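You operate a simulated robot arm through the tools that you are given. There is no shell and no other tool.

Carry out the task below with a simulated robot arm. There is one attempt and no reset: what you move stays moved.

JOB
Put things in order on the packing table top. At the end: the white orange-collar bulb (marked "SOFT") stands on top of the blue pad; the yellow drive (marked "BANK") stands where the white orange-collar bulb stood; the teal drive (marked "NOTES") stands where the yellow drive stood; the orange key stands on top of the black charger; the striped yellow cartridge stands where the teal drive stood; whatever was shut is shut again. Leave all else as you found it, and nothing knocked over.
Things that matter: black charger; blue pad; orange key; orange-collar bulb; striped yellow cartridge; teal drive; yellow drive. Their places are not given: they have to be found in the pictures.

The check looks at the end state, three seconds after you hand in, the way a careful person would. Anything else that was tipped, shoved, dropped, spilled or broken makes it a failure.

ROBOT AND FRAMES
A 7-joint arm with a two-finger parallel gripper, fixed in place. Base frame: the origin is on the floor under the middle of its stand, x ahead of it, y to its left, z up; the work surface is at about z = 78. Lengths are in cm, angles in degrees, forces in N, time in s.
With the tool pointing down near the work surface it reaches from about 30 to 70 cm from the base axis. Its first joint turns from -66.0 to 66.0 degrees. Payload 1.57 kg.
Tool frame: the origin (TCP) lies between the finger pads and is the grasp point; the fingertips stand 3 cm ahead of it; z points along the fingers, y is the line along which they close. The gripper opens to 11 cm. The fingers are 2.4 cm wide and 1.2 cm thick; the gripper's body (4.8 by 11.2 cm) begins 7.8 cm behind the TCP.
Orientation is that of the tool frame in the base frame, as a unit quaternion [x, y, z, w]. With the fingers straight down and closing along the base's y, the tool's x points along the base's -x, its y along +y and its z along -z.

CONTROLS
- The arm moves only by the tool move_arm. Its argument "targets" is a list of rows, each an object (a shift or turn left out is 0, a gripper value left out holds the last) with "offset": the shift along the base's x, y, z in m, a list of three; "rot": the turn, a rotation vector about the base's x, y, z in degrees, a list of three. In form: [{"offset": [dx, dy, dz], "rot": [ax, ay, az]}, ...]. A call has 1 to 20 rows; each row shifts and turns the commanded pose from where the row before left it. "gripper" is the closure in counts, from 0 (fully open) to 255 (shut), set as the call begins (left out, the last holds). Each row takes 0.2 s and may step no farther than 5 cm and 8.6 degrees from the row before; otherwise, or with a gripper value out of range, the whole call is refused. A pose out of reach is approached as far as the arm can. The call stops where the force on the tool passes 40 N (or 10 N more than at its start, if that is more) or the arm is blocked; 0.2 s more then pass. The fingers move at their own pace (about 10.8 cm/s each) and stop on an object; they squeeze with about 32 N. The grip force told is the motor's: it shows also when the fingers shut on nothing. Time passes only in rows, and 0.2 s behind the last, so rows that do not move let the fingers close. The reply holds the time, the measured pose of the TCP, the force on the tool along the base axes, the opening and the grip force, in the units named above and with some noise, with the torque about the TCP (base axes, N m) and any sound that the robot's microphone picked up.
- Cameras (640 x 400 px; columns grow to the right, rows downward): "scene" is fixed at [14.72, -39.56, 139.95]; the picture's right is [0.86, -0.50, 0.00], its down [-0.35, -0.61, -0.71] and it looks along [0.36, 0.61, -0.71] (base axes); focal length 312 px, centre (320, 200). "wrist" rides on the gripper at [7, 1.6, -14.1] in the tool frame; the picture's right is [-0.23, 0.97, 0.00], its down [-0.86, -0.20, -0.48] and it looks along [-0.47, -0.11, 0.88] (tool axes); focal length 222 px, centre (320, 200).
- get_image(camera): a new picture of that camera. The clock stands still meanwhile.
- measure_at(camera, pixels): for up to 12 pixels [column, row] of the newest picture of that camera ("zoom" is the newest enlarged one), the place [x, y, z] in the base frame of the surface seen there, good to about 0.2 cm, but the place of the scene camera against the robot may be out by one fixed shift of up to 1.8 cm in any direction. The clock stands still meanwhile.
- close_up(camera, box): a new picture of the part [left, top, right, bottom] of that camera's present view, enlarged. The clock stands still meanwhile.
- close_job(): hands the job in; it is judged then, once.

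Unless the task says otherwise, let go and move clear before handing in.

The tools are called by a JSON object that holds its "method" and its "body". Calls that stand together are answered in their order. move_arm: Moves the arm, as the interface text tells. Its arguments: {"type":"object","properties":{"targets":{"type":"array","items":{"type":"object","properties":{"offset":{"type":"array","items":{"type":"number"}},"rot":{"type":"array","items":{"type":"number"}}}}},"gripper":{"type":"number"}},"required":["targets"]} The other tools are called the same way: get_image (camera) takes a picture; measure_at (camera, pixels) gives the place of the surface under pixels of a picture; close_up (camera, box) takes an enlarged picture of a part of a camera's view; close_job () hands the job in.

At the start:

```text
time_s: 0.0
ee_pos: [34.59, 5.77, 107.22]
tool_rot: [0.0, 1.0, 0.0, 0.0]
ft_force: [-0.7, 0.1, -0.5]
wrist_torque: [0.01, -0.01, 0.01]
gripper_width: 10.99
gripper_force: 0.0
```

scene: 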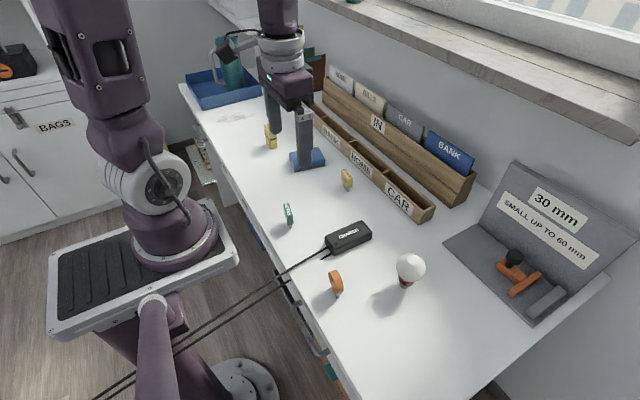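
wrist: 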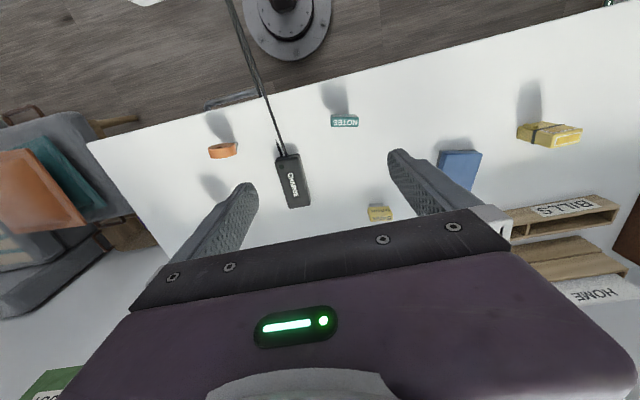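

The scene shows a teal drive near (288,214), a yellow drive near (347,179), a striped yellow cartridge near (271,137), a blue pad at (307,160), a black charger at (348,237), an orange key at (335,283) and a bulb at (409,270). I'll take close-ups to see the details before moving anything.

{"method": "close_up", "body": {"camera": "scene", "box": [240, 110, 400, 210]}}

{"method": "close_up", "body": {"camera": "scene", "box": [270, 200, 450, 312]}}

{"method": "get_image", "body": {"camera": "scene"}}

{"method": "get_image", "body": {"camera": "wrist"}}

```text
4.00 times, centred on (320, 160) of scene
```

zoom: 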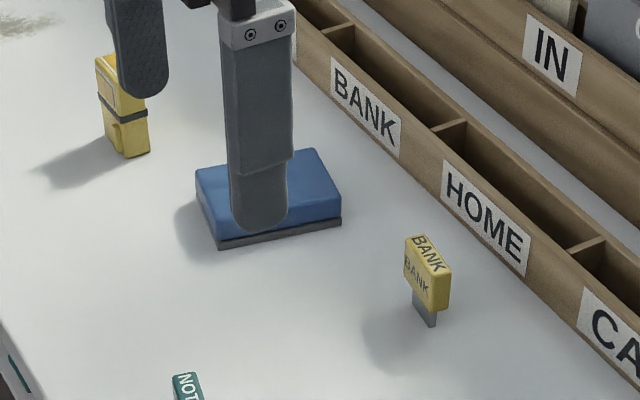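

```text
3.56 times, centred on (360, 256) of scene
```

zoom: 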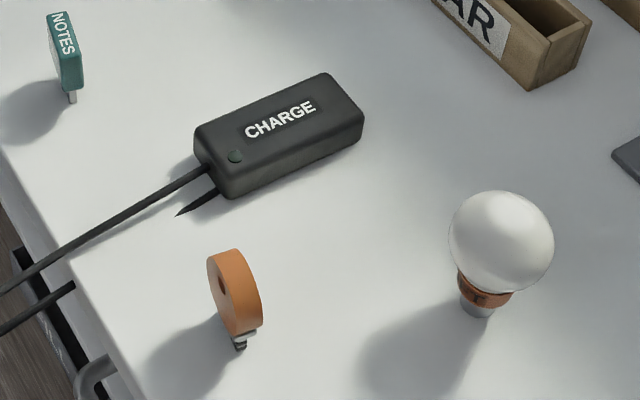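

```text
taken
```

scene: 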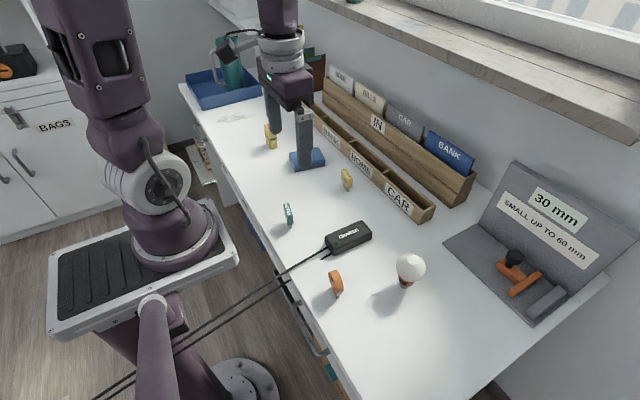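

```text
taken
```

wrist: 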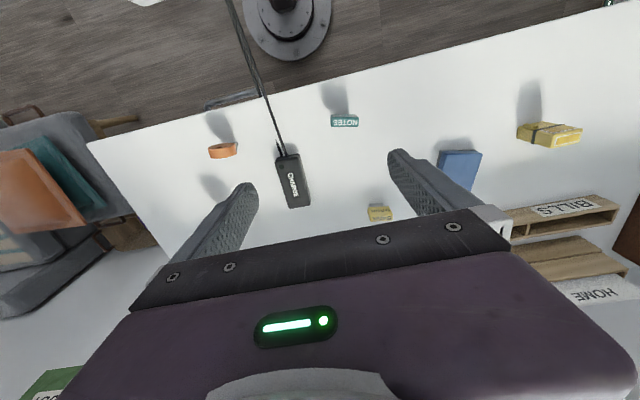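

The drives, key and cartridge all stand upright; the charger lies flat with a cable. I'll measure the objects from both cameras to find the scene camera's fixed shift.

{"method": "measure_at", "body": {"camera": "wrist", "pixels": [[222, 144], [222, 153], [293, 200], [282, 160], [344, 117], [344, 123], [380, 209], [380, 217], [455, 155], [470, 155], [549, 128], [550, 138]]}}

{"method": "measure_at", "body": {"camera": "scene", "pixels": [[334, 273], [338, 285], [332, 240], [362, 230], [288, 207], [289, 218], [346, 171], [347, 182], [297, 158], [318, 153], [268, 128], [272, 144]]}}

{"method": "close_up", "body": {"camera": "wrist", "box": [190, 80, 420, 224]}}

```text
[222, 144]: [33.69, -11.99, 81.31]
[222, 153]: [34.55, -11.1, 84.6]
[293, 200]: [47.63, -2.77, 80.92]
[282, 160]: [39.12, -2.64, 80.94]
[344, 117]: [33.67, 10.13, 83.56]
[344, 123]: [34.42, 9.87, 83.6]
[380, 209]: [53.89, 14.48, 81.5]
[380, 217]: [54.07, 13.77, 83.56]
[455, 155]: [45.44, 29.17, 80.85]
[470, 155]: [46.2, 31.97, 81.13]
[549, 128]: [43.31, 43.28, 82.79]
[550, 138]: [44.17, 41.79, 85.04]
```

```text
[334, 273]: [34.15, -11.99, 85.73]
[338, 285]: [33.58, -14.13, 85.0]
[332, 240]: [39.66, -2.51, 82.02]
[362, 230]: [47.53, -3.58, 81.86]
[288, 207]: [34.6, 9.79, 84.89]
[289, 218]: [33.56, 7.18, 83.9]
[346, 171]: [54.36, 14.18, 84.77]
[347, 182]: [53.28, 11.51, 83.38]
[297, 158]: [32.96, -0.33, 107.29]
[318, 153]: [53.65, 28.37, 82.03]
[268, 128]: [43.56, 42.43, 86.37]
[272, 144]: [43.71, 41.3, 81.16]
```

```text
2.78 times, centred on (305, 152) of wrist
```

zoom: 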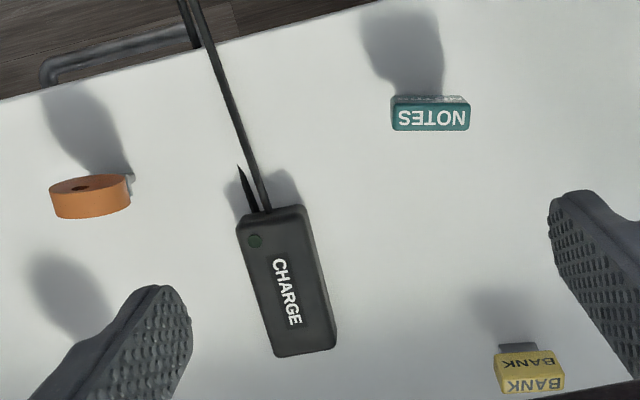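

The two cameras agree in x and y to within about half a centimetre, but the scene camera reads about 1 cm too high (charger top 80.9 by wrist, 81.9 by scene). The bulb at (409,268) is hidden from the wrist, so I'll measure it and the table in the scene view.

{"method": "close_up", "body": {"camera": "scene", "box": [360, 240, 456, 300]}}

{"method": "measure_at", "body": {"camera": "scene", "pixels": [[409, 258], [409, 268], [400, 266], [420, 266], [405, 285], [406, 281], [370, 270], [450, 290], [330, 200], [302, 165], [322, 163], [400, 320]]}}

{"method": "measure_at", "body": {"camera": "wrist", "pixels": [[300, 120], [400, 150], [500, 100], [200, 120], [445, 158], [478, 155], [468, 185], [440, 180], [520, 130], [575, 132], [578, 140], [530, 136]]}}

```text
6.67 times, centred on (408, 270) of scene
```

zoom: 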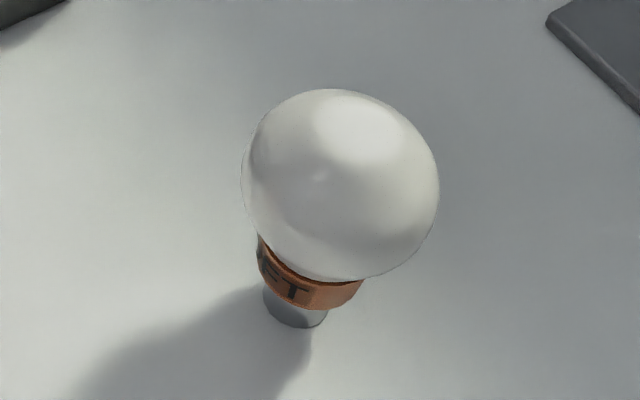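

```text
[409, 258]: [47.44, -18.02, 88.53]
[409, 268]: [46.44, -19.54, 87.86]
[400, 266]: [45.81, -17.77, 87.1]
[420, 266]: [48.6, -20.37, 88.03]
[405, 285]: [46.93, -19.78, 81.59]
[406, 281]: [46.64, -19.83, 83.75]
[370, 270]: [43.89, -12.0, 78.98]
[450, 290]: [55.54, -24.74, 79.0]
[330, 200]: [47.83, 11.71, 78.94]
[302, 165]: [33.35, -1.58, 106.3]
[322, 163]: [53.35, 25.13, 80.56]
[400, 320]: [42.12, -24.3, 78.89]
```

```text
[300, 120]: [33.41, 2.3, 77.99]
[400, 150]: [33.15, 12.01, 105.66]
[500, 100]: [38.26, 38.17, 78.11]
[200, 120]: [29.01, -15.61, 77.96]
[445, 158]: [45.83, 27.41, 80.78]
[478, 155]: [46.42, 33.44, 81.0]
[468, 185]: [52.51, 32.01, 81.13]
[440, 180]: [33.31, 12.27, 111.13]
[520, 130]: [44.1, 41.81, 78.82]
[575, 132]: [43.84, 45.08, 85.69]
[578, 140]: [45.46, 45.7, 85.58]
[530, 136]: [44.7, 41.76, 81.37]
```

The table is at z=78.0 by the wrist camera, and the scene camera adds about 0.95 cm to z. The bulb stands near (46.8,-19.3) with its globe about 5.8 cm across, so I'll move the arm over it to measure with the wrist camera.

{"method": "move_arm", "body": {"targets": [{"offset": [0.008, -0.044, 0]}, {"offset": [0.008, -0.044, 0]}, {"offset": [0.008, -0.044, 0]}, {"offset": [0.008, -0.044, 0]}, {"offset": [0.008, -0.044, 0]}, {"offset": [0, 0, 0]}], "gripper": 0}}

{"method": "get_image", "body": {"camera": "wrist"}}

{"method": "get_image", "body": {"camera": "scene"}}

```text
time_s: 1.4
ee_pos: [38.74, -16.08, 107.48]
tool_rot: [-0.001, 1.0, 0.0, 0.0]
ft_force: [-0.9, -0.2, -0.3]
wrist_torque: [-0.02, 0.01, 0.02]
gripper_width: 11.01
gripper_force: 0.1
```

```text
taken
```

wrist: 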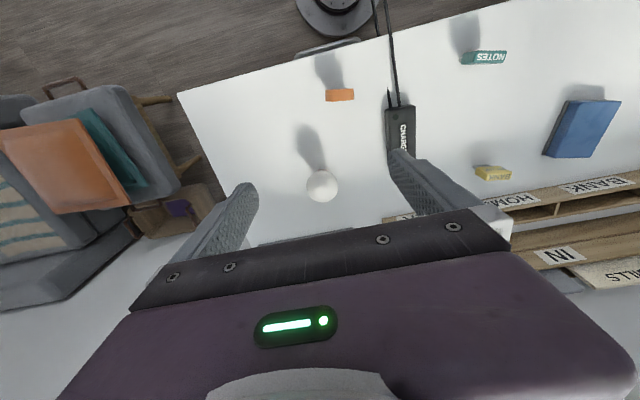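

```text
taken
```

scene: 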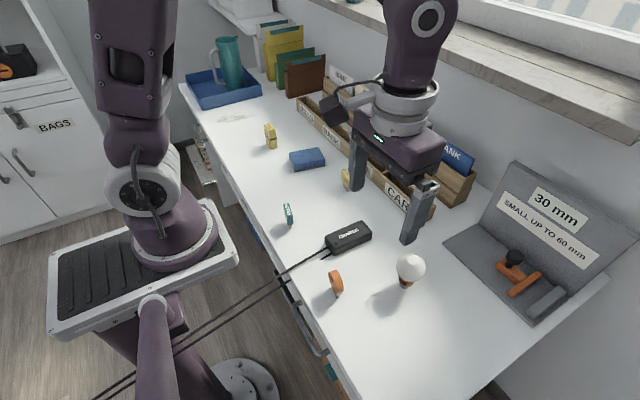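

Now the bulb is in the wrist view at (322,186) and the pad is clear at (582,128) there and (307,160) in the scene. I'll measure the bulb's outline and the pad's corners.

{"method": "close_up", "body": {"camera": "wrist", "box": [274, 156, 370, 216]}}

{"method": "measure_at", "body": {"camera": "wrist", "pixels": [[322, 186], [310, 186], [334, 186], [322, 174], [322, 197], [313, 166], [322, 180], [566, 102], [618, 103], [588, 152], [546, 152], [580, 128]]}}

{"method": "close_up", "body": {"camera": "scene", "box": [256, 120, 352, 180]}}

{"method": "measure_at", "body": {"camera": "scene", "pixels": [[291, 154], [317, 149], [325, 160], [298, 167], [307, 158], [264, 126], [275, 126], [270, 146], [277, 144], [268, 140], [405, 286], [409, 268]]}}

```text
6.67 times, centred on (322, 186) of wrist
```

zoom: 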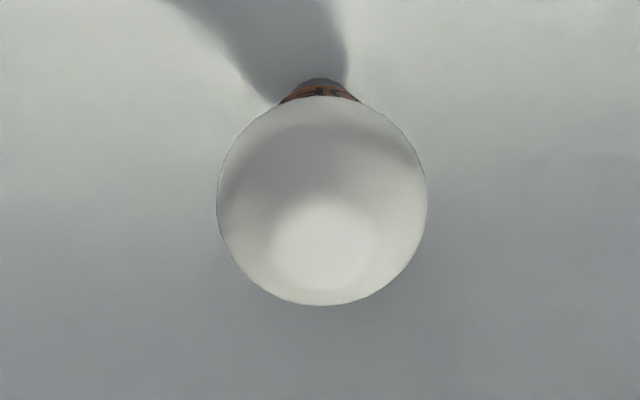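

```text
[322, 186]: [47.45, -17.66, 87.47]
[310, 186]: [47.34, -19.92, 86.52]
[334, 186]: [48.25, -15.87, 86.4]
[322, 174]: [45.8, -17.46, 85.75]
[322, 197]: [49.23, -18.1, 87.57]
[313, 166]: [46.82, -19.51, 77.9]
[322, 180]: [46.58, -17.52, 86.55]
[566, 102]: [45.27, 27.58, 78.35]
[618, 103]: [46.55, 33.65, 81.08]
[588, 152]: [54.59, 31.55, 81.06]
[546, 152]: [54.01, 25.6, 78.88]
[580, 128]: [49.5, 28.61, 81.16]
```

```text
6.67 times, centred on (304, 150) of scene
```

zoom: 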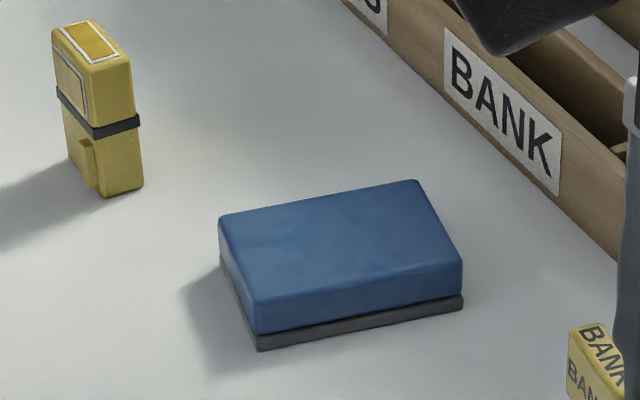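

```text
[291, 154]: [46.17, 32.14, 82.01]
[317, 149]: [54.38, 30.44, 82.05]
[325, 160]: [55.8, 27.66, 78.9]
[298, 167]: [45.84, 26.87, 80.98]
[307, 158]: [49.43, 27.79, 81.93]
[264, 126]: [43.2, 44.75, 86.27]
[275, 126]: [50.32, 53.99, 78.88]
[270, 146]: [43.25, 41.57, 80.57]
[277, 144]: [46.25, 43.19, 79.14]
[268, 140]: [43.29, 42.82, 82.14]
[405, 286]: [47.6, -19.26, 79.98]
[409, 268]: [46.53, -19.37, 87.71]
```

The wrist view puts the bulb's globe centre near (48.6,-18.0,84.9), radius about 2.85, base at table height 78. I'll move the tool above it and stop higher up to check the alignment.

{"method": "move_arm", "body": {"targets": [{"offset": [0.033, -0.0065, -0.02]}, {"offset": [0.033, -0.0065, -0.025]}, {"offset": [0.033, -0.006, -0.025]}, {"offset": [0, 0, 0]}, {"offset": [0, 0, 0]}], "gripper": 0}}

{"method": "get_image", "body": {"camera": "wrist"}}

{"method": "get_image", "body": {"camera": "scene"}}

```text
time_s: 2.6
ee_pos: [48.67, -18.07, 100.24]
tool_rot: [0.0, 1.0, 0.0, 0.0]
ft_force: [-0.2, 0.2, 0.1]
wrist_torque: [-0.01, 0.0, 0.0]
gripper_width: 11.01
gripper_force: 0.0
```

```text
taken
```

wrist: 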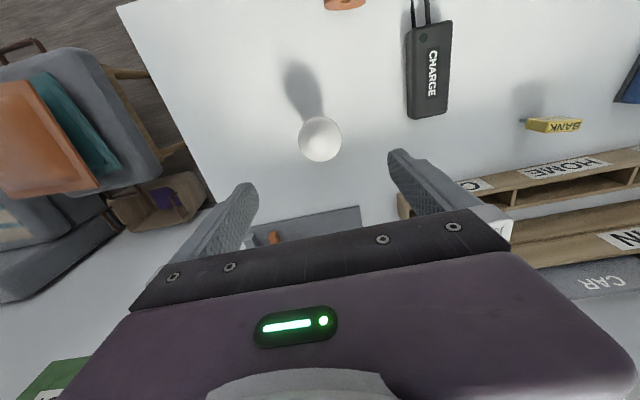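

```text
taken
```

scene: 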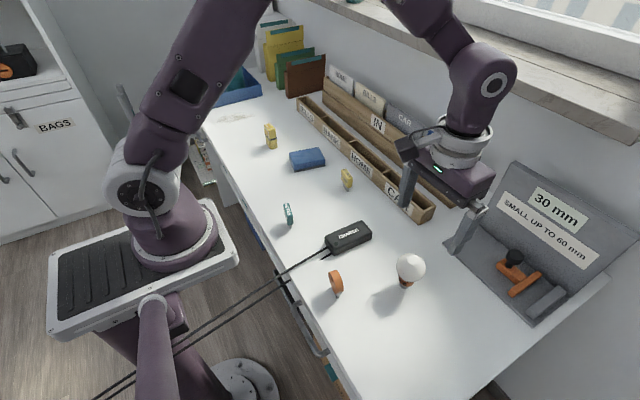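

The bulb's centre is at (320,138) in the wrist view, close to where a point straight below the tool should appear (about (320,141)). I'll take a close-up to refine this before descending.

{"method": "close_up", "body": {"camera": "wrist", "box": [272, 108, 368, 168]}}

{"method": "measure_at", "body": {"camera": "wrist", "pixels": [[320, 138], [320, 148], [320, 154], [320, 130], [308, 140], [332, 140], [314, 148], [326, 148], [320, 125], [420, 30], [440, 110], [425, 70]]}}

```text
6.67 times, centred on (320, 138) of wrist
```

zoom: 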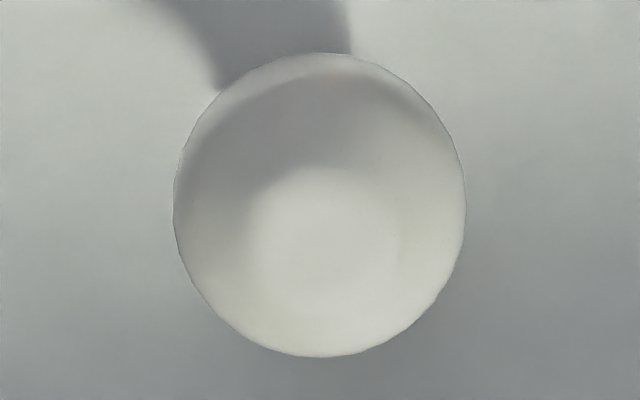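

```text
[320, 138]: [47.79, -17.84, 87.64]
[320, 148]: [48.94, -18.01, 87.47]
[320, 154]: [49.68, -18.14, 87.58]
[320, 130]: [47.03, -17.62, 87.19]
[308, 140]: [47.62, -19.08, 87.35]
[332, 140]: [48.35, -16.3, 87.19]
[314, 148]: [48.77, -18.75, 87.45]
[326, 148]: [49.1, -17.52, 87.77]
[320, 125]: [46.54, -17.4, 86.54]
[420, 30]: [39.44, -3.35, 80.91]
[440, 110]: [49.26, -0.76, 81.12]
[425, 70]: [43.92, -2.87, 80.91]
```

The refined globe centre is (48.45,-18.07,84.9), almost exactly under the tool. I'll descend 15.4 cm with the gripper open.

{"method": "move_arm", "body": {"targets": [{"offset": [0, 0, -0.03]}, {"offset": [0, 0, -0.03]}, {"offset": [0, 0, -0.03]}, {"offset": [0, 0, -0.025]}, {"offset": [0, 0, -0.02]}, {"offset": [0, 0, -0.019]}, {"offset": [0, 0, 0]}, {"offset": [0, 0, 0]}], "gripper": 0}}

{"method": "get_image", "body": {"camera": "wrist"}}

{"method": "close_up", "body": {"camera": "scene", "box": [330, 200, 490, 300]}}

```text
time_s: 4.4
ee_pos: [48.5, -18.07, 84.94]
tool_rot: [0.0, 1.0, 0.0, 0.0]
ft_force: [-0.5, -0.7, -0.1]
wrist_torque: [0.02, 0.01, -0.03]
gripper_width: 10.99
gripper_force: 0.0
```

```text
taken
```

wrist: 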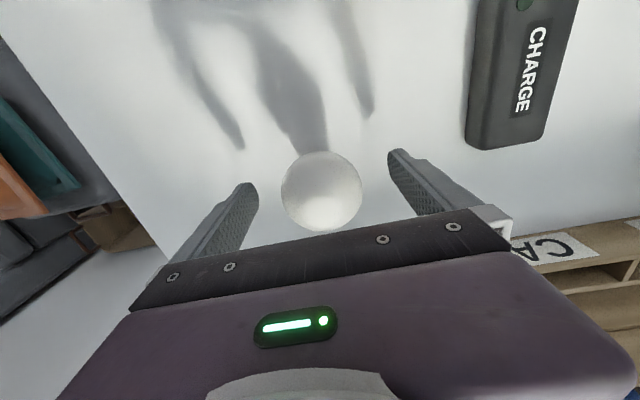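

```text
4.00 times, centred on (410, 250) of scene
```

zoom: 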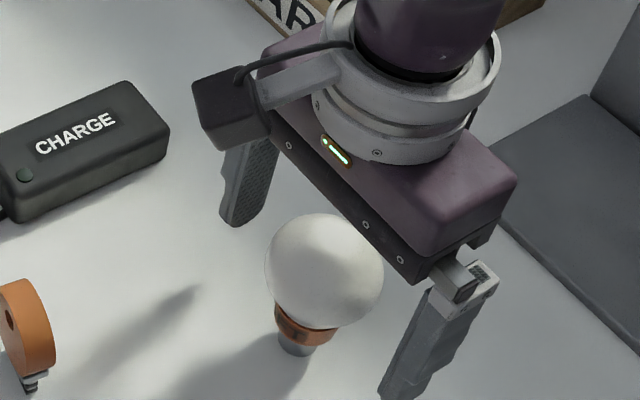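

The bulb sits centred between the fingers at (321,191). I'll close in steps, first to just around the globe, then a light squeeze, watching the grip force.

{"method": "move_arm", "body": {"targets": [{"offset": [0, 0, 0]}, {"offset": [0, 0, 0]}, {"offset": [0, 0, 0]}, {"offset": [0, 0, 0]}], "gripper": 115}}

{"method": "move_arm", "body": {"targets": [{"offset": [0, 0, 0]}, {"offset": [0, 0, 0]}, {"offset": [0, 0, 0]}], "gripper": 127}}

{"method": "get_image", "body": {"camera": "wrist"}}

```text
time_s: 5.4
ee_pos: [48.47, -18.03, 84.92]
tool_rot: [0.0, 1.0, -0.001, 0.0]
ft_force: [0.4, 0.1, 0.2]
wrist_torque: [-0.01, -0.01, -0.03]
gripper_width: 6.04
gripper_force: 0.1
```

```text
time_s: 6.2
ee_pos: [48.44, -18.17, 85.04]
tool_rot: [-0.001, 1.0, -0.001, 0.0]
ft_force: [-0.5, 0.9, 0.9]
wrist_torque: [0.01, -0.04, 0.0]
gripper_width: 5.65
gripper_force: 17.8
```

```text
taken
```

wrist: 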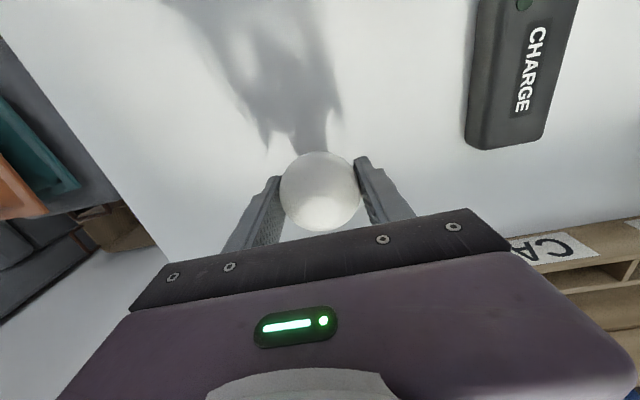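

The fingers stopped at 5.65 cm with a grip of 17.8 N, so the bulb is held. I'll lift it gently a few centimetres and look.

{"method": "move_arm", "body": {"targets": [{"offset": [0, 0, 0.01]}, {"offset": [0, 0, 0.015]}, {"offset": [0, 0, 0.02]}, {"offset": [0, 0, 0.02]}, {"offset": [0, 0, 0]}]}}

{"method": "close_up", "body": {"camera": "scene", "box": [330, 180, 490, 280]}}

{"method": "get_image", "body": {"camera": "wrist"}}

```text
time_s: 7.4
ee_pos: [48.59, -18.09, 91.36]
tool_rot: [-0.001, 1.0, 0.0, 0.001]
ft_force: [-0.5, -0.3, -0.2]
wrist_torque: [0.02, 0.0, 0.02]
gripper_width: 5.64
gripper_force: 17.2
```

```text
4.00 times, centred on (410, 230) of scene
```

zoom: 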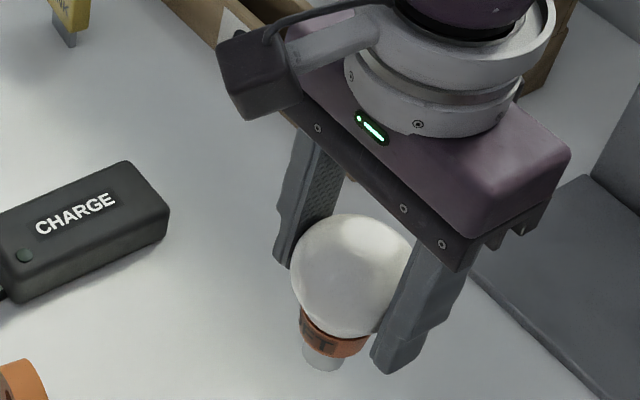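

```text
taken
```

wrist: 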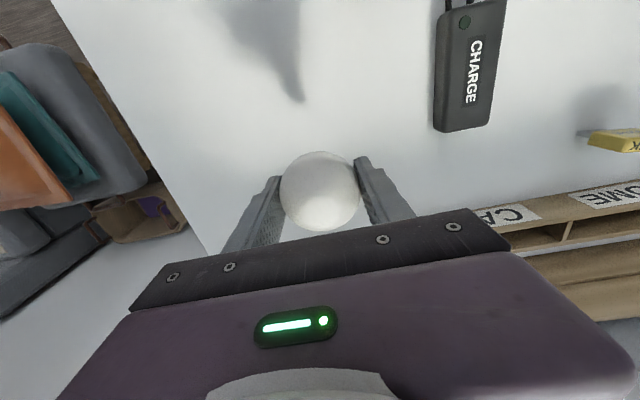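

The bulb is lifted upright and held centred. I'll raise it further and carry it toward the pad, stopping short at about y=20 to measure the pad from the wrist.

{"method": "move_arm", "body": {"targets": [{"offset": [0, 0, 0.02]}, {"offset": [0, 0.01, 0.025]}, {"offset": [0, 0.02, 0.015]}, {"offset": [0, 0.03, 0]}, {"offset": [0, 0.03, 0]}, {"offset": [0, 0.03, 0]}, {"offset": [0, 0.03, 0]}, {"offset": [0, 0.03, 0]}, {"offset": [0, 0.03, 0]}, {"offset": [0, 0.03, 0]}, {"offset": [0, 0.03, 0]}, {"offset": [0, 0.03, 0]}, {"offset": [0, 0.03, 0]}, {"offset": [0, 0.025, 0]}, {"offset": [0, 0.015, 0]}, {"offset": [0, 0.01, 0]}, {"offset": [0, 0, 0]}, {"offset": [0, 0, 0]}]}}

{"method": "get_image", "body": {"camera": "wrist"}}

{"method": "get_image", "body": {"camera": "scene"}}

```text
time_s: 11.2
ee_pos: [48.44, 19.99, 97.14]
tool_rot: [0.0, 1.0, 0.0, 0.0]
ft_force: [-0.6, 0.8, -0.4]
wrist_torque: [0.03, -0.01, 0.01]
gripper_width: 5.66
gripper_force: 5.9
```

```text
taken
```

wrist: 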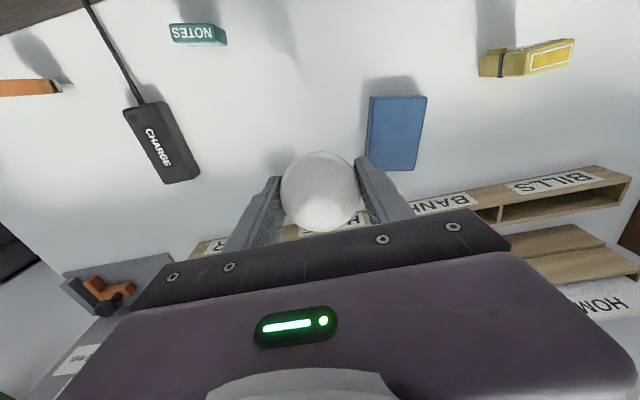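

```text
taken
```

scene: 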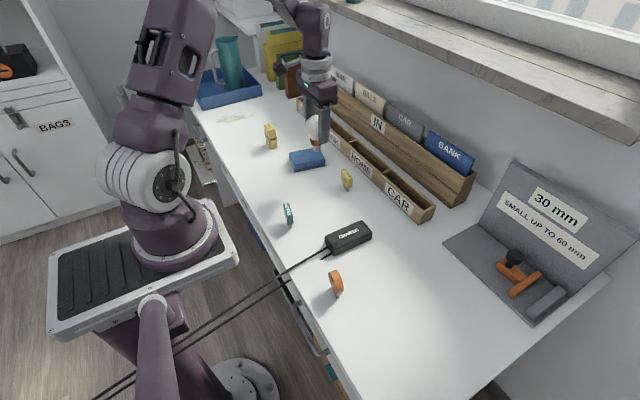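

The bulb is still held at 5.66 cm, but the grip force fell to 5.9 N, so I'll tighten slightly. The pad is now visible at wrist (397,133), and I'll measure its corners.

{"method": "move_arm", "body": {"targets": [{"offset": [0, 0, 0]}, {"offset": [0, 0, 0]}], "gripper": 133}}

{"method": "close_up", "body": {"camera": "wrist", "box": [336, 80, 464, 180]}}

{"method": "measure_at", "body": {"camera": "wrist", "pixels": [[371, 99], [425, 99], [415, 167], [372, 160], [398, 133], [385, 168], [420, 130], [497, 52], [507, 72], [573, 42], [573, 62], [540, 55]]}}

```text
time_s: 11.8
ee_pos: [48.36, 19.98, 97.21]
tool_rot: [0.0, 1.0, 0.0, 0.0]
ft_force: [-0.2, -0.9, -0.6]
wrist_torque: [-0.02, 0.01, 0.02]
gripper_width: 5.59
gripper_force: 31.7
```

```text
4.00 times, centred on (400, 130) of wrist
```

zoom: 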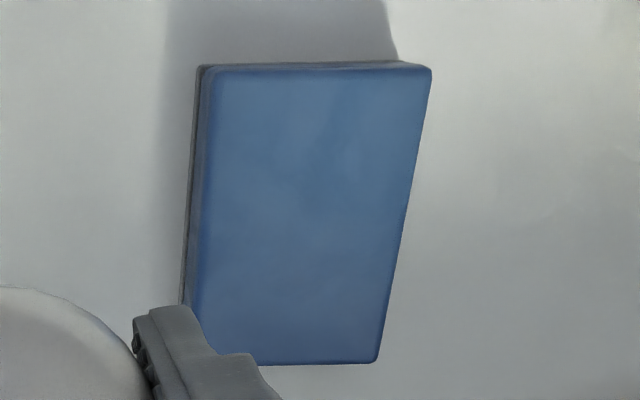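

```text
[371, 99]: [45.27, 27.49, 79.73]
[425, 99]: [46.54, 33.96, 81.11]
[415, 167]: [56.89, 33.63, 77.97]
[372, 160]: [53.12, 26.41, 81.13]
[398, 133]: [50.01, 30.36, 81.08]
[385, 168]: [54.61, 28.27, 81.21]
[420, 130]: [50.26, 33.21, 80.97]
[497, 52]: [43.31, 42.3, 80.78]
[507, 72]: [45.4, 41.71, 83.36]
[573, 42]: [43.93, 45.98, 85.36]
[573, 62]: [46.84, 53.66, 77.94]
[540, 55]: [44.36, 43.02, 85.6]
```

The grip is now 31.7 N at 5.59 cm, and the pad's top centre works out to about (50.3,29.7) at z=81.1. I'll carry the bulb over it and lower to about 1 cm above, then check.

{"method": "move_arm", "body": {"targets": [{"offset": [0.004, 0.018, 0]}, {"offset": [0.004, 0.025, 0]}, {"offset": [0.004, 0.025, 0]}, {"offset": [0.004, 0.02, 0]}, {"offset": [0.002, 0.0105, 0]}, {"offset": [0, 0, 0]}, {"offset": [0, 0, -0.02]}, {"offset": [0, 0, -0.025]}, {"offset": [0, 0, -0.02]}, {"offset": [0, 0, -0.018]}, {"offset": [0, 0, 0]}, {"offset": [0, 0, 0]}]}}

{"method": "get_image", "body": {"camera": "wrist"}}

{"method": "close_up", "body": {"camera": "scene", "box": [230, 90, 390, 190]}}

```text
time_s: 14.4
ee_pos: [50.1, 29.76, 88.99]
tool_rot: [0.001, 1.0, 0.0, 0.0]
ft_force: [-0.2, 0.0, -0.2]
wrist_torque: [-0.03, 0.01, -0.01]
gripper_width: 5.59
gripper_force: 31.9
```

```text
taken
```

wrist: 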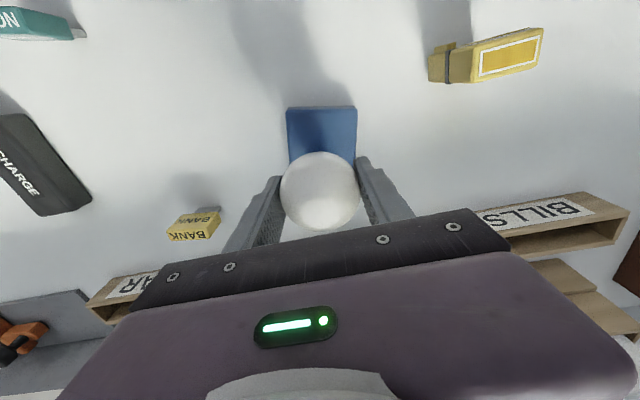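

```text
4.00 times, centred on (310, 140) of scene
```

zoom: 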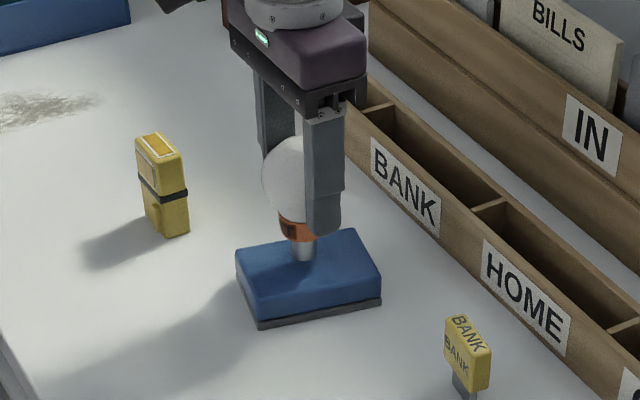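

The bulb hangs upright just over the pad's middle (scene zoom (303,255)). I'll lower the last centimetre in small steps and watch the vertical force.

{"method": "move_arm", "body": {"targets": [{"offset": [0, 0, -0.003]}, {"offset": [0, 0, -0.003]}, {"offset": [0, 0, -0.002]}, {"offset": [0, 0, 0]}]}}

{"method": "close_up", "body": {"camera": "scene", "box": [270, 120, 350, 170]}}

```text
time_s: 15.4
ee_pos: [50.1, 29.87, 88.13]
tool_rot: [0.0, 1.0, 0.0, 0.0]
ft_force: [-0.3, -0.2, 0.1]
wrist_torque: [0.0, 0.03, 0.01]
gripper_width: 5.61
gripper_force: 31.9
```

```text
8.00 times, centred on (310, 145) of scene
```

zoom: 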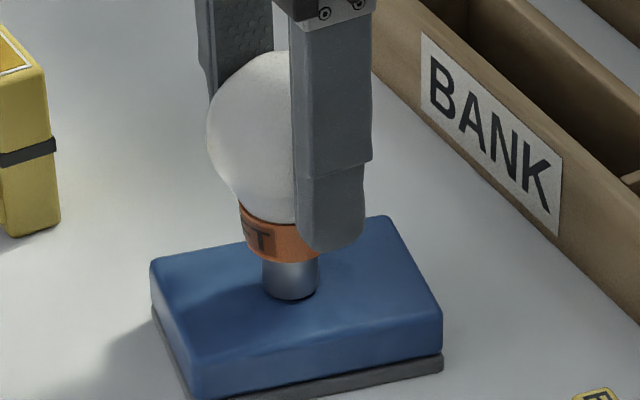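

The bulb's foot is almost on the pad and the force is still zero. I'll lower 1 mm at a time.

{"method": "move_arm", "body": {"targets": [{"offset": [0, 0, -0.001]}, {"offset": [0, 0, -0.001]}, {"offset": [0, 0, 0]}]}}

{"method": "move_arm", "body": {"targets": [{"offset": [0, 0, -0.001]}, {"offset": [0, 0, 0]}]}}

```text
time_s: 16.2
ee_pos: [50.27, 29.83, 88.04]
tool_rot: [0.001, 1.0, 0.0, 0.0]
ft_force: [-1.0, -1.3, 4.4]
wrist_torque: [-0.1, 0.1, -0.03]
gripper_width: 5.57
gripper_force: 32.2
```

```text
time_s: 16.8
ee_pos: [50.11, 29.86, 87.98]
tool_rot: [0.001, 1.0, 0.0, 0.001]
ft_force: [-3.2, -2.7, 19.3]
wrist_torque: [-0.18, 0.23, -0.02]
gripper_width: 5.6
gripper_force: 31.9
```

The force has jumped to 19 N, so the bulb is on the pad. I'll raise 1.5 mm to ease the load and then open the fingers partly.

{"method": "move_arm", "body": {"targets": [{"offset": [0, 0, 0.001]}, {"offset": [0, 0, 0.0005]}, {"offset": [0, 0, 0]}]}}

{"method": "move_arm", "body": {"targets": [{"offset": [0, 0, 0]}, {"offset": [0, 0, 0]}], "gripper": 122}}

{"method": "move_arm", "body": {"targets": [{"offset": [0, 0, 0]}, {"offset": [0, 0, 0]}, {"offset": [0, 0, 0]}], "gripper": 60}}

{"method": "close_up", "body": {"camera": "scene", "box": [270, 120, 350, 170]}}

{"method": "get_image", "body": {"camera": "wrist"}}

```text
time_s: 17.6
ee_pos: [50.04, 29.8, 87.96]
tool_rot: [0.001, 1.0, -0.001, -0.001]
ft_force: [0.2, -0.1, 1.1]
wrist_torque: [-0.03, 0.01, 0.0]
gripper_width: 5.58
gripper_force: 32.4
```

```text
time_s: 18.2
ee_pos: [50.19, 29.82, 88.08]
tool_rot: [0.001, 1.0, 0.0, 0.001]
ft_force: [0.6, 0.1, 0.3]
wrist_torque: [0.04, -0.02, -0.01]
gripper_width: 5.77
gripper_force: 0.0
```

```text
time_s: 19.0
ee_pos: [50.37, 29.81, 88.02]
tool_rot: [0.0, 1.0, -0.001, 0.0]
ft_force: [-0.5, 0.1, -0.2]
wrist_torque: [-0.02, 0.01, 0.01]
gripper_width: 8.4
gripper_force: 0.2
```

```text
8.00 times, centred on (310, 145) of scene
```

zoom: 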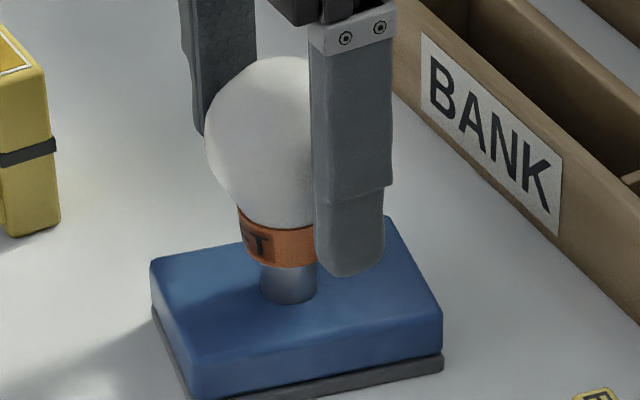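

```text
taken
```

wrist: 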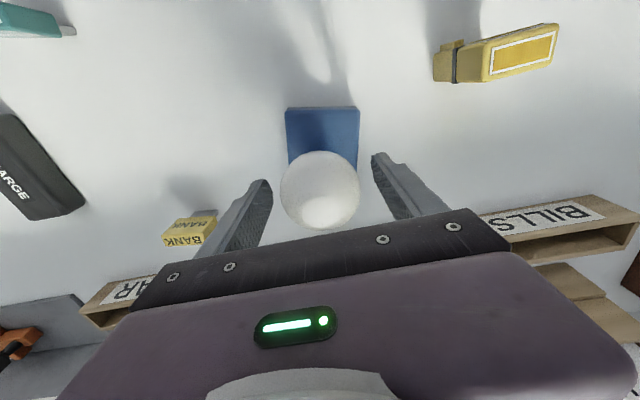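

The bulb stands on the pad with the fingers clear. I'll rise straight up, then move toward the yellow drive to look at it from above.

{"method": "move_arm", "body": {"targets": [{"offset": [0, 0, 0.015]}, {"offset": [0, 0, 0.025]}, {"offset": [0, 0, 0.035]}, {"offset": [0, 0, 0.04]}, {"offset": [0, 0, 0.04]}, {"offset": [0, -0.03, 0.0]}, {"offset": [-0.005, -0.04, 0]}, {"offset": [-0.005, -0.04, 0]}, {"offset": [-0.005, -0.04, 0]}, {"offset": [0, 0, 0]}], "gripper": 60}}

{"method": "get_image", "body": {"camera": "wrist"}}

{"method": "get_image", "body": {"camera": "scene"}}

```text
time_s: 21.2
ee_pos: [48.68, 14.69, 103.48]
tool_rot: [0.001, 1.0, 0.0, 0.0]
ft_force: [0.2, -0.2, -0.1]
wrist_torque: [-0.01, -0.02, 0.04]
gripper_width: 8.4
gripper_force: 0.2
```

```text
taken
```

wrist: 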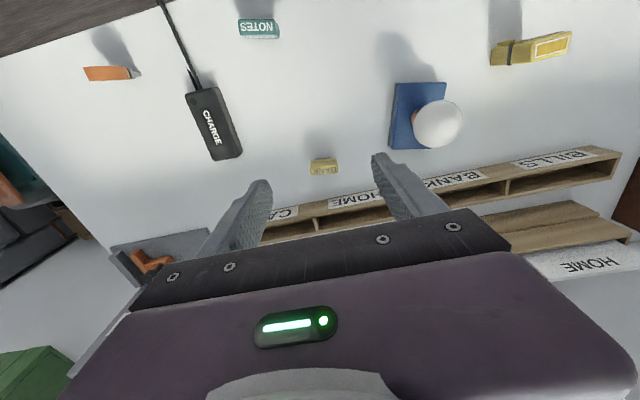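

```text
taken
```

scene: 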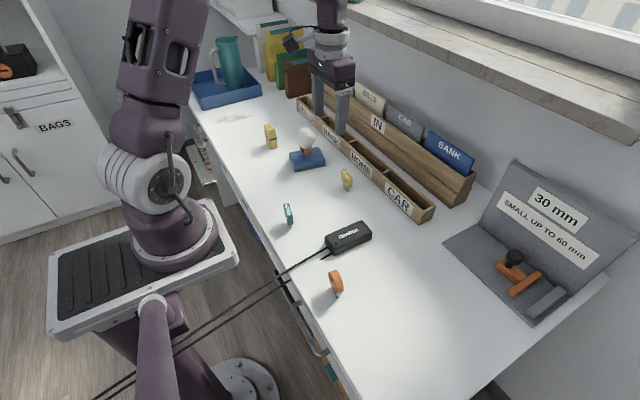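

The bulb stands on the pad at (305,138) in the scene view. The yellow drive is at wrist (324,166); I'll zoom in to get its place and the direction of its faces.

{"method": "close_up", "body": {"camera": "wrist", "box": [284, 141, 364, 191]}}

{"method": "measure_at", "body": {"camera": "wrist", "pixels": [[313, 161], [336, 160], [313, 172], [336, 171], [324, 162], [324, 168], [324, 172], [320, 168], [330, 168], [300, 215], [340, 206], [290, 180]]}}

{"method": "close_up", "body": {"camera": "scene", "box": [315, 155, 379, 195]}}

```text
8.00 times, centred on (324, 166) of wrist
```

zoom: 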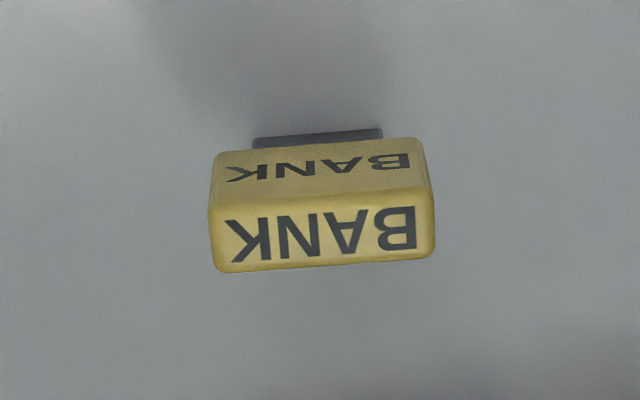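

```text
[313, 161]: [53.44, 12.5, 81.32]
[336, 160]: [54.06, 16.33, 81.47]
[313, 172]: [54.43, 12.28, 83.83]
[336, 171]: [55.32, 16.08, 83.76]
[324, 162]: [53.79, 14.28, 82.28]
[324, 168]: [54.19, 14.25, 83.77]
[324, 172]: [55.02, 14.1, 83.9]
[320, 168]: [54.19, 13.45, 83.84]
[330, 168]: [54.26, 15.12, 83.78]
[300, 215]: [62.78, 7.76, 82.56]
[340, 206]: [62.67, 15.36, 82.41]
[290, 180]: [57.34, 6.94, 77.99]
```

```text
10.00 times, centred on (347, 175) of scene
```

zoom: 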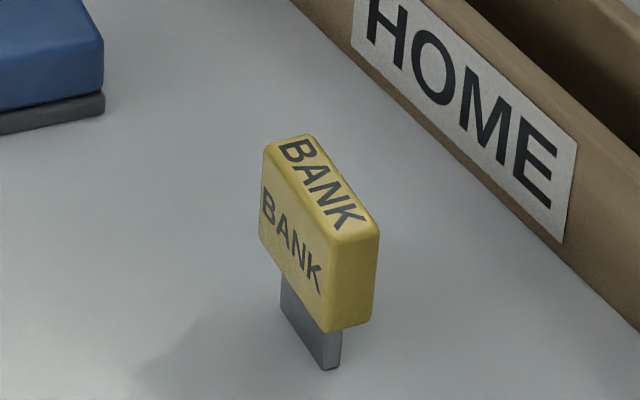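

The drive's top is at z=83.8, centred near (54.5,14.1), about 4.3 cm long and 1.4 cm thick, with its long axis turned about 9° from y toward +x. I'll go above it, turned by -9°, and look again closer.

{"method": "move_arm", "body": {"targets": [{"offset": [0.02, -0.002, -0.03], "rot": [0, 0, -4.5]}, {"offset": [0.02, -0.002, -0.03], "rot": [0, 0, -4.5]}, {"offset": [0.016, -0.002, -0.03]}, {"offset": [0, 0, -0.01]}, {"offset": [0, 0, 0]}, {"offset": [0, 0, 0]}], "gripper": 60}}

{"method": "get_image", "body": {"camera": "wrist"}}

{"method": "close_up", "body": {"camera": "wrist", "box": [256, 110, 384, 190]}}

```text
time_s: 22.6
ee_pos: [54.2, 14.05, 93.64]
tool_rot: [0.078, 0.997, 0.0, 0.0]
ft_force: [-1.0, -0.4, 1.1]
wrist_torque: [-0.02, 0.0, 0.0]
gripper_width: 8.44
gripper_force: 0.1
```

```text
taken
```

wrist: 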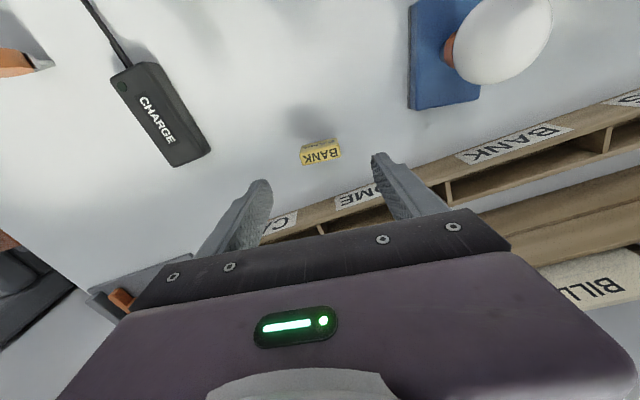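

```text
5.00 times, centred on (320, 150) of wrist
```

zoom: 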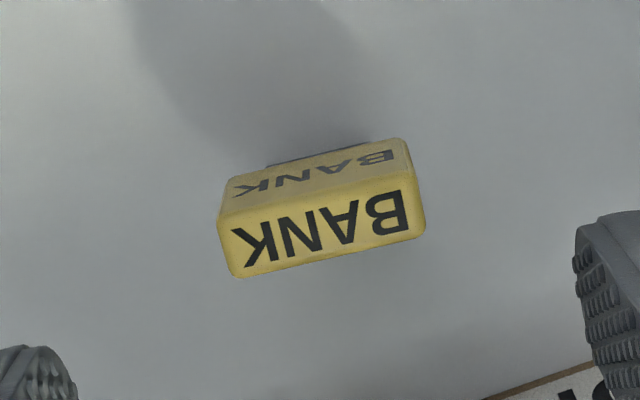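

Seen closer, the drive's edges run parallel to the gripper's closing line and it is centred at (320,155), as expected for a point straight below. I'll descend 11.3 cm around it.

{"method": "move_arm", "body": {"targets": [{"offset": [0.0005, 0, -0.025]}, {"offset": [0.0005, 0, -0.025]}, {"offset": [0, 0, -0.02]}, {"offset": [0, 0, -0.02]}, {"offset": [0, 0, -0.015]}, {"offset": [0, 0, -0.008]}, {"offset": [0, 0, 0]}, {"offset": [0, 0, 0]}], "gripper": 60}}

{"method": "get_image", "body": {"camera": "wrist"}}

{"method": "close_up", "body": {"camera": "scene", "box": [300, 130, 396, 190]}}

```text
time_s: 24.4
ee_pos: [54.52, 14.19, 82.16]
tool_rot: [0.079, 0.997, 0.0, 0.0]
ft_force: [-0.4, -1.0, 0.3]
wrist_torque: [0.04, 0.01, -0.01]
gripper_width: 8.43
gripper_force: 0.0
```

```text
taken
```

wrist: 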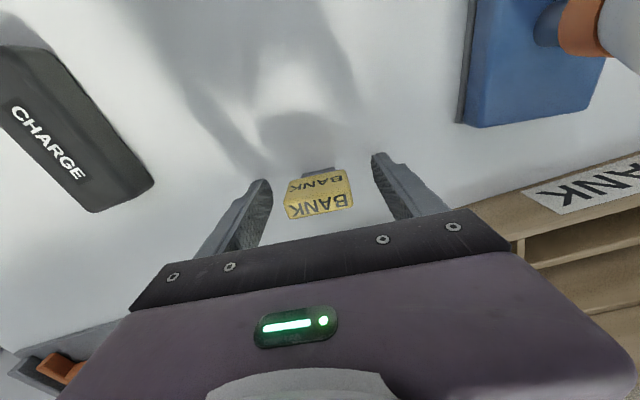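

```text
6.67 times, centred on (348, 160) of scene
```

zoom: 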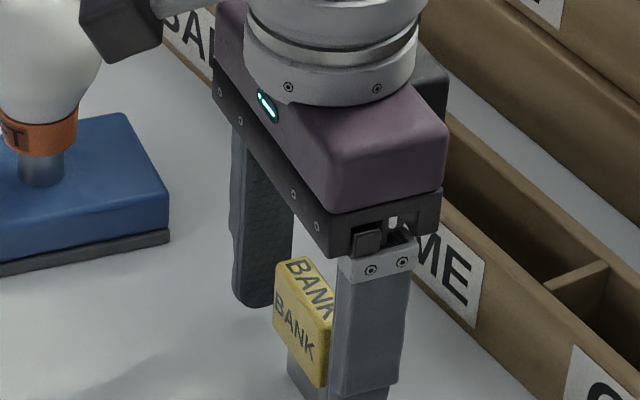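

The drive sits centred between the fingers (columns 287 to 353). I'll close to near contact, then squeeze.

{"method": "move_arm", "body": {"targets": [{"offset": [0, 0, 0]}, {"offset": [0, 0, 0]}, {"offset": [0, 0, 0]}], "gripper": 146}}

{"method": "move_arm", "body": {"targets": [{"offset": [0, 0, 0]}, {"offset": [0, 0, 0]}, {"offset": [0, 0, 0]}], "gripper": 170}}

{"method": "get_image", "body": {"camera": "wrist"}}

{"method": "close_up", "body": {"camera": "scene", "box": [300, 130, 396, 190]}}

```text
time_s: 25.2
ee_pos: [54.5, 14.14, 82.25]
tool_rot: [0.078, 0.997, 0.0, 0.0]
ft_force: [0.5, 0.0, -0.1]
wrist_torque: [-0.01, 0.01, 0.01]
gripper_width: 4.72
gripper_force: 0.1
```

```text
time_s: 26.0
ee_pos: [54.5, 14.09, 82.25]
tool_rot: [0.078, 0.997, 0.0, 0.0]
ft_force: [0.4, 1.0, 0.3]
wrist_torque: [-0.01, 0.02, 0.02]
gripper_width: 4.49
gripper_force: 31.9
```

```text
taken
```

wrist: 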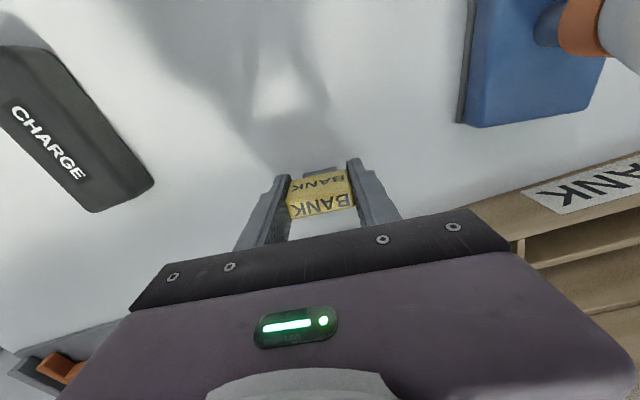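

```text
6.67 times, centred on (348, 160) of scene
```

zoom: 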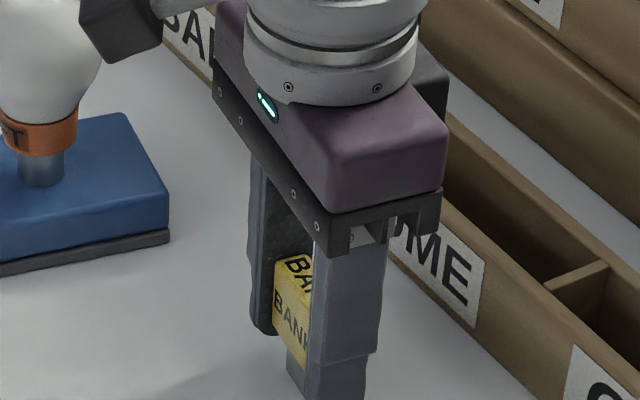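

The drive is gripped at 4.49 cm with 31.9 N. I'll lift it straight up and look before carrying it.

{"method": "move_arm", "body": {"targets": [{"offset": [0, 0, 0.01]}, {"offset": [0, 0, 0.02]}, {"offset": [0, 0, 0.03]}, {"offset": [0, 0, 0.03]}, {"offset": [0, 0, 0.03]}, {"offset": [0, 0, 0]}]}}

{"method": "get_image", "body": {"camera": "wrist"}}

{"method": "close_up", "body": {"camera": "scene", "box": [300, 90, 396, 150]}}

```text
time_s: 27.4
ee_pos: [54.45, 13.98, 94.24]
tool_rot: [0.077, 0.997, 0.0, 0.0]
ft_force: [-0.4, 0.8, -0.3]
wrist_torque: [0.0, 0.0, 0.01]
gripper_width: 4.47
gripper_force: 32.6
```

```text
taken
```

wrist: 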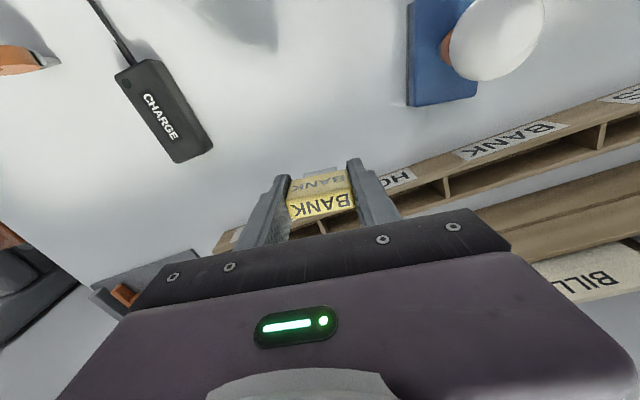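

```text
6.67 times, centred on (348, 120) of scene
```

zoom: 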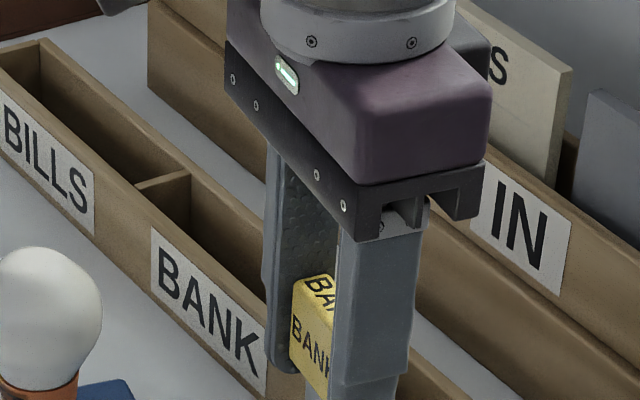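

The drive is lifted and upright, and its old spot is clear. I'll carry it to above the bulb's old place (48.45,-18.05).

{"method": "move_arm", "body": {"targets": [{"offset": [-0.003, -0.015, 0]}, {"offset": [-0.0055, -0.029, 0]}, {"offset": [-0.0055, -0.03, 0]}, {"offset": [-0.0055, -0.03, 0]}, {"offset": [-0.0055, -0.03, 0]}, {"offset": [-0.0055, -0.03, 0]}, {"offset": [-0.0055, -0.03, 0]}, {"offset": [-0.0055, -0.03, 0]}, {"offset": [-0.0055, -0.03, 0]}, {"offset": [-0.0055, -0.03, 0]}, {"offset": [-0.005, -0.025, 0]}, {"offset": [-0.0029, -0.0127, 0]}, {"offset": [0, 0, 0]}, {"offset": [0, 0, 0]}]}}

{"method": "get_image", "body": {"camera": "wrist"}}

{"method": "get_image", "body": {"camera": "scene"}}

```text
time_s: 30.4
ee_pos: [48.5, -17.99, 94.28]
tool_rot: [0.077, 0.997, 0.001, 0.0]
ft_force: [0.9, -0.4, 0.7]
wrist_torque: [-0.03, 0.02, -0.02]
gripper_width: 4.51
gripper_force: 32.2
```

```text
taken
```

wrist: 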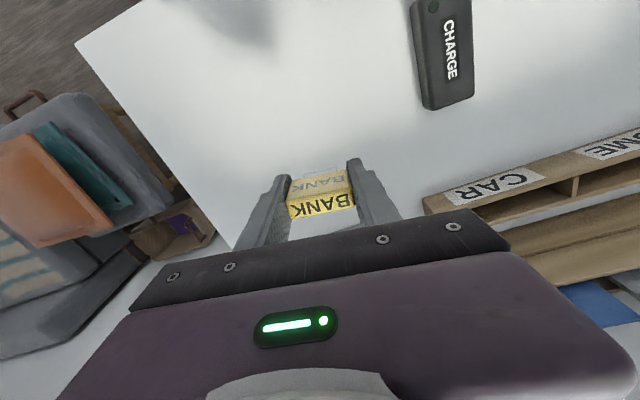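

```text
taken
```

scene: 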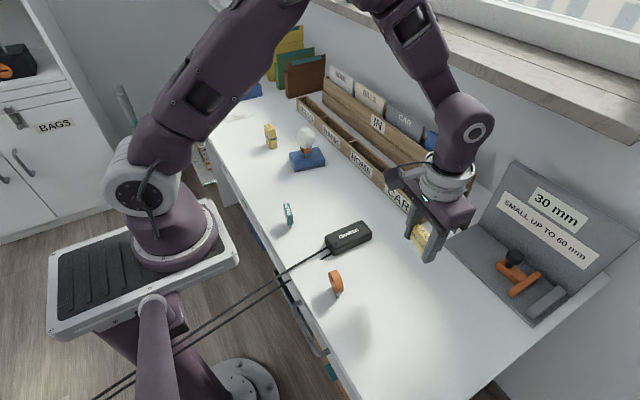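

The drive is above the bulb's old place at (48.5,-18.0). I'll lower it to about 3 mm above the table, then inch down.

{"method": "move_arm", "body": {"targets": [{"offset": [0, 0, -0.02]}, {"offset": [0, 0, -0.03]}, {"offset": [0, 0, -0.03]}, {"offset": [0, 0, -0.02]}, {"offset": [0, 0, -0.012]}, {"offset": [0, 0, -0.005]}, {"offset": [0, 0, 0]}, {"offset": [0, 0, 0]}]}}

{"method": "move_arm", "body": {"targets": [{"offset": [0, 0, -0.001]}, {"offset": [0, 0, -0.001]}, {"offset": [0, 0, 0]}]}}

{"method": "close_up", "body": {"camera": "scene", "box": [360, 225, 456, 285]}}

```text
time_s: 32.2
ee_pos: [48.37, -17.89, 82.44]
tool_rot: [0.078, 0.997, 0.0, 0.0]
ft_force: [0.1, -0.3, -0.7]
wrist_torque: [0.01, -0.03, 0.0]
gripper_width: 4.5
gripper_force: 32.5
```

```text
time_s: 33.0
ee_pos: [48.41, -17.85, 82.3]
tool_rot: [0.078, 0.997, 0.0, 0.0]
ft_force: [0.1, 1.1, 0.0]
wrist_torque: [0.02, -0.02, 0.01]
gripper_width: 4.48
gripper_force: 32.1
```

```text
6.67 times, centred on (408, 255) of scene
```

zoom: 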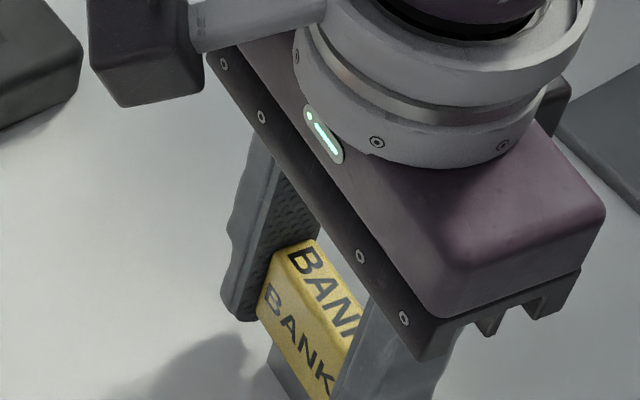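

There is no contact yet at a commanded height 1 mm above the pick-up height. I'll go down in half-millimetre steps.

{"method": "move_arm", "body": {"targets": [{"offset": [0, 0, -0.0005]}, {"offset": [0, 0, -0.0005]}, {"offset": [0, 0, 0]}]}}

{"method": "move_arm", "body": {"targets": [{"offset": [0, 0, -0.0005]}, {"offset": [0, 0, 0]}]}}

```text
time_s: 33.8
ee_pos: [48.35, -17.85, 82.21]
tool_rot: [0.079, 0.997, 0.0, 0.0]
ft_force: [-2.5, 2.1, 8.5]
wrist_torque: [0.07, 0.11, 0.01]
gripper_width: 4.48
gripper_force: 32.2
```

```text
time_s: 34.4
ee_pos: [48.44, -17.92, 82.26]
tool_rot: [0.079, 0.997, 0.0, 0.002]
ft_force: [-0.7, 1.2, 14.3]
wrist_torque: [0.06, 0.06, 0.0]
gripper_width: 4.5
gripper_force: 32.1
```

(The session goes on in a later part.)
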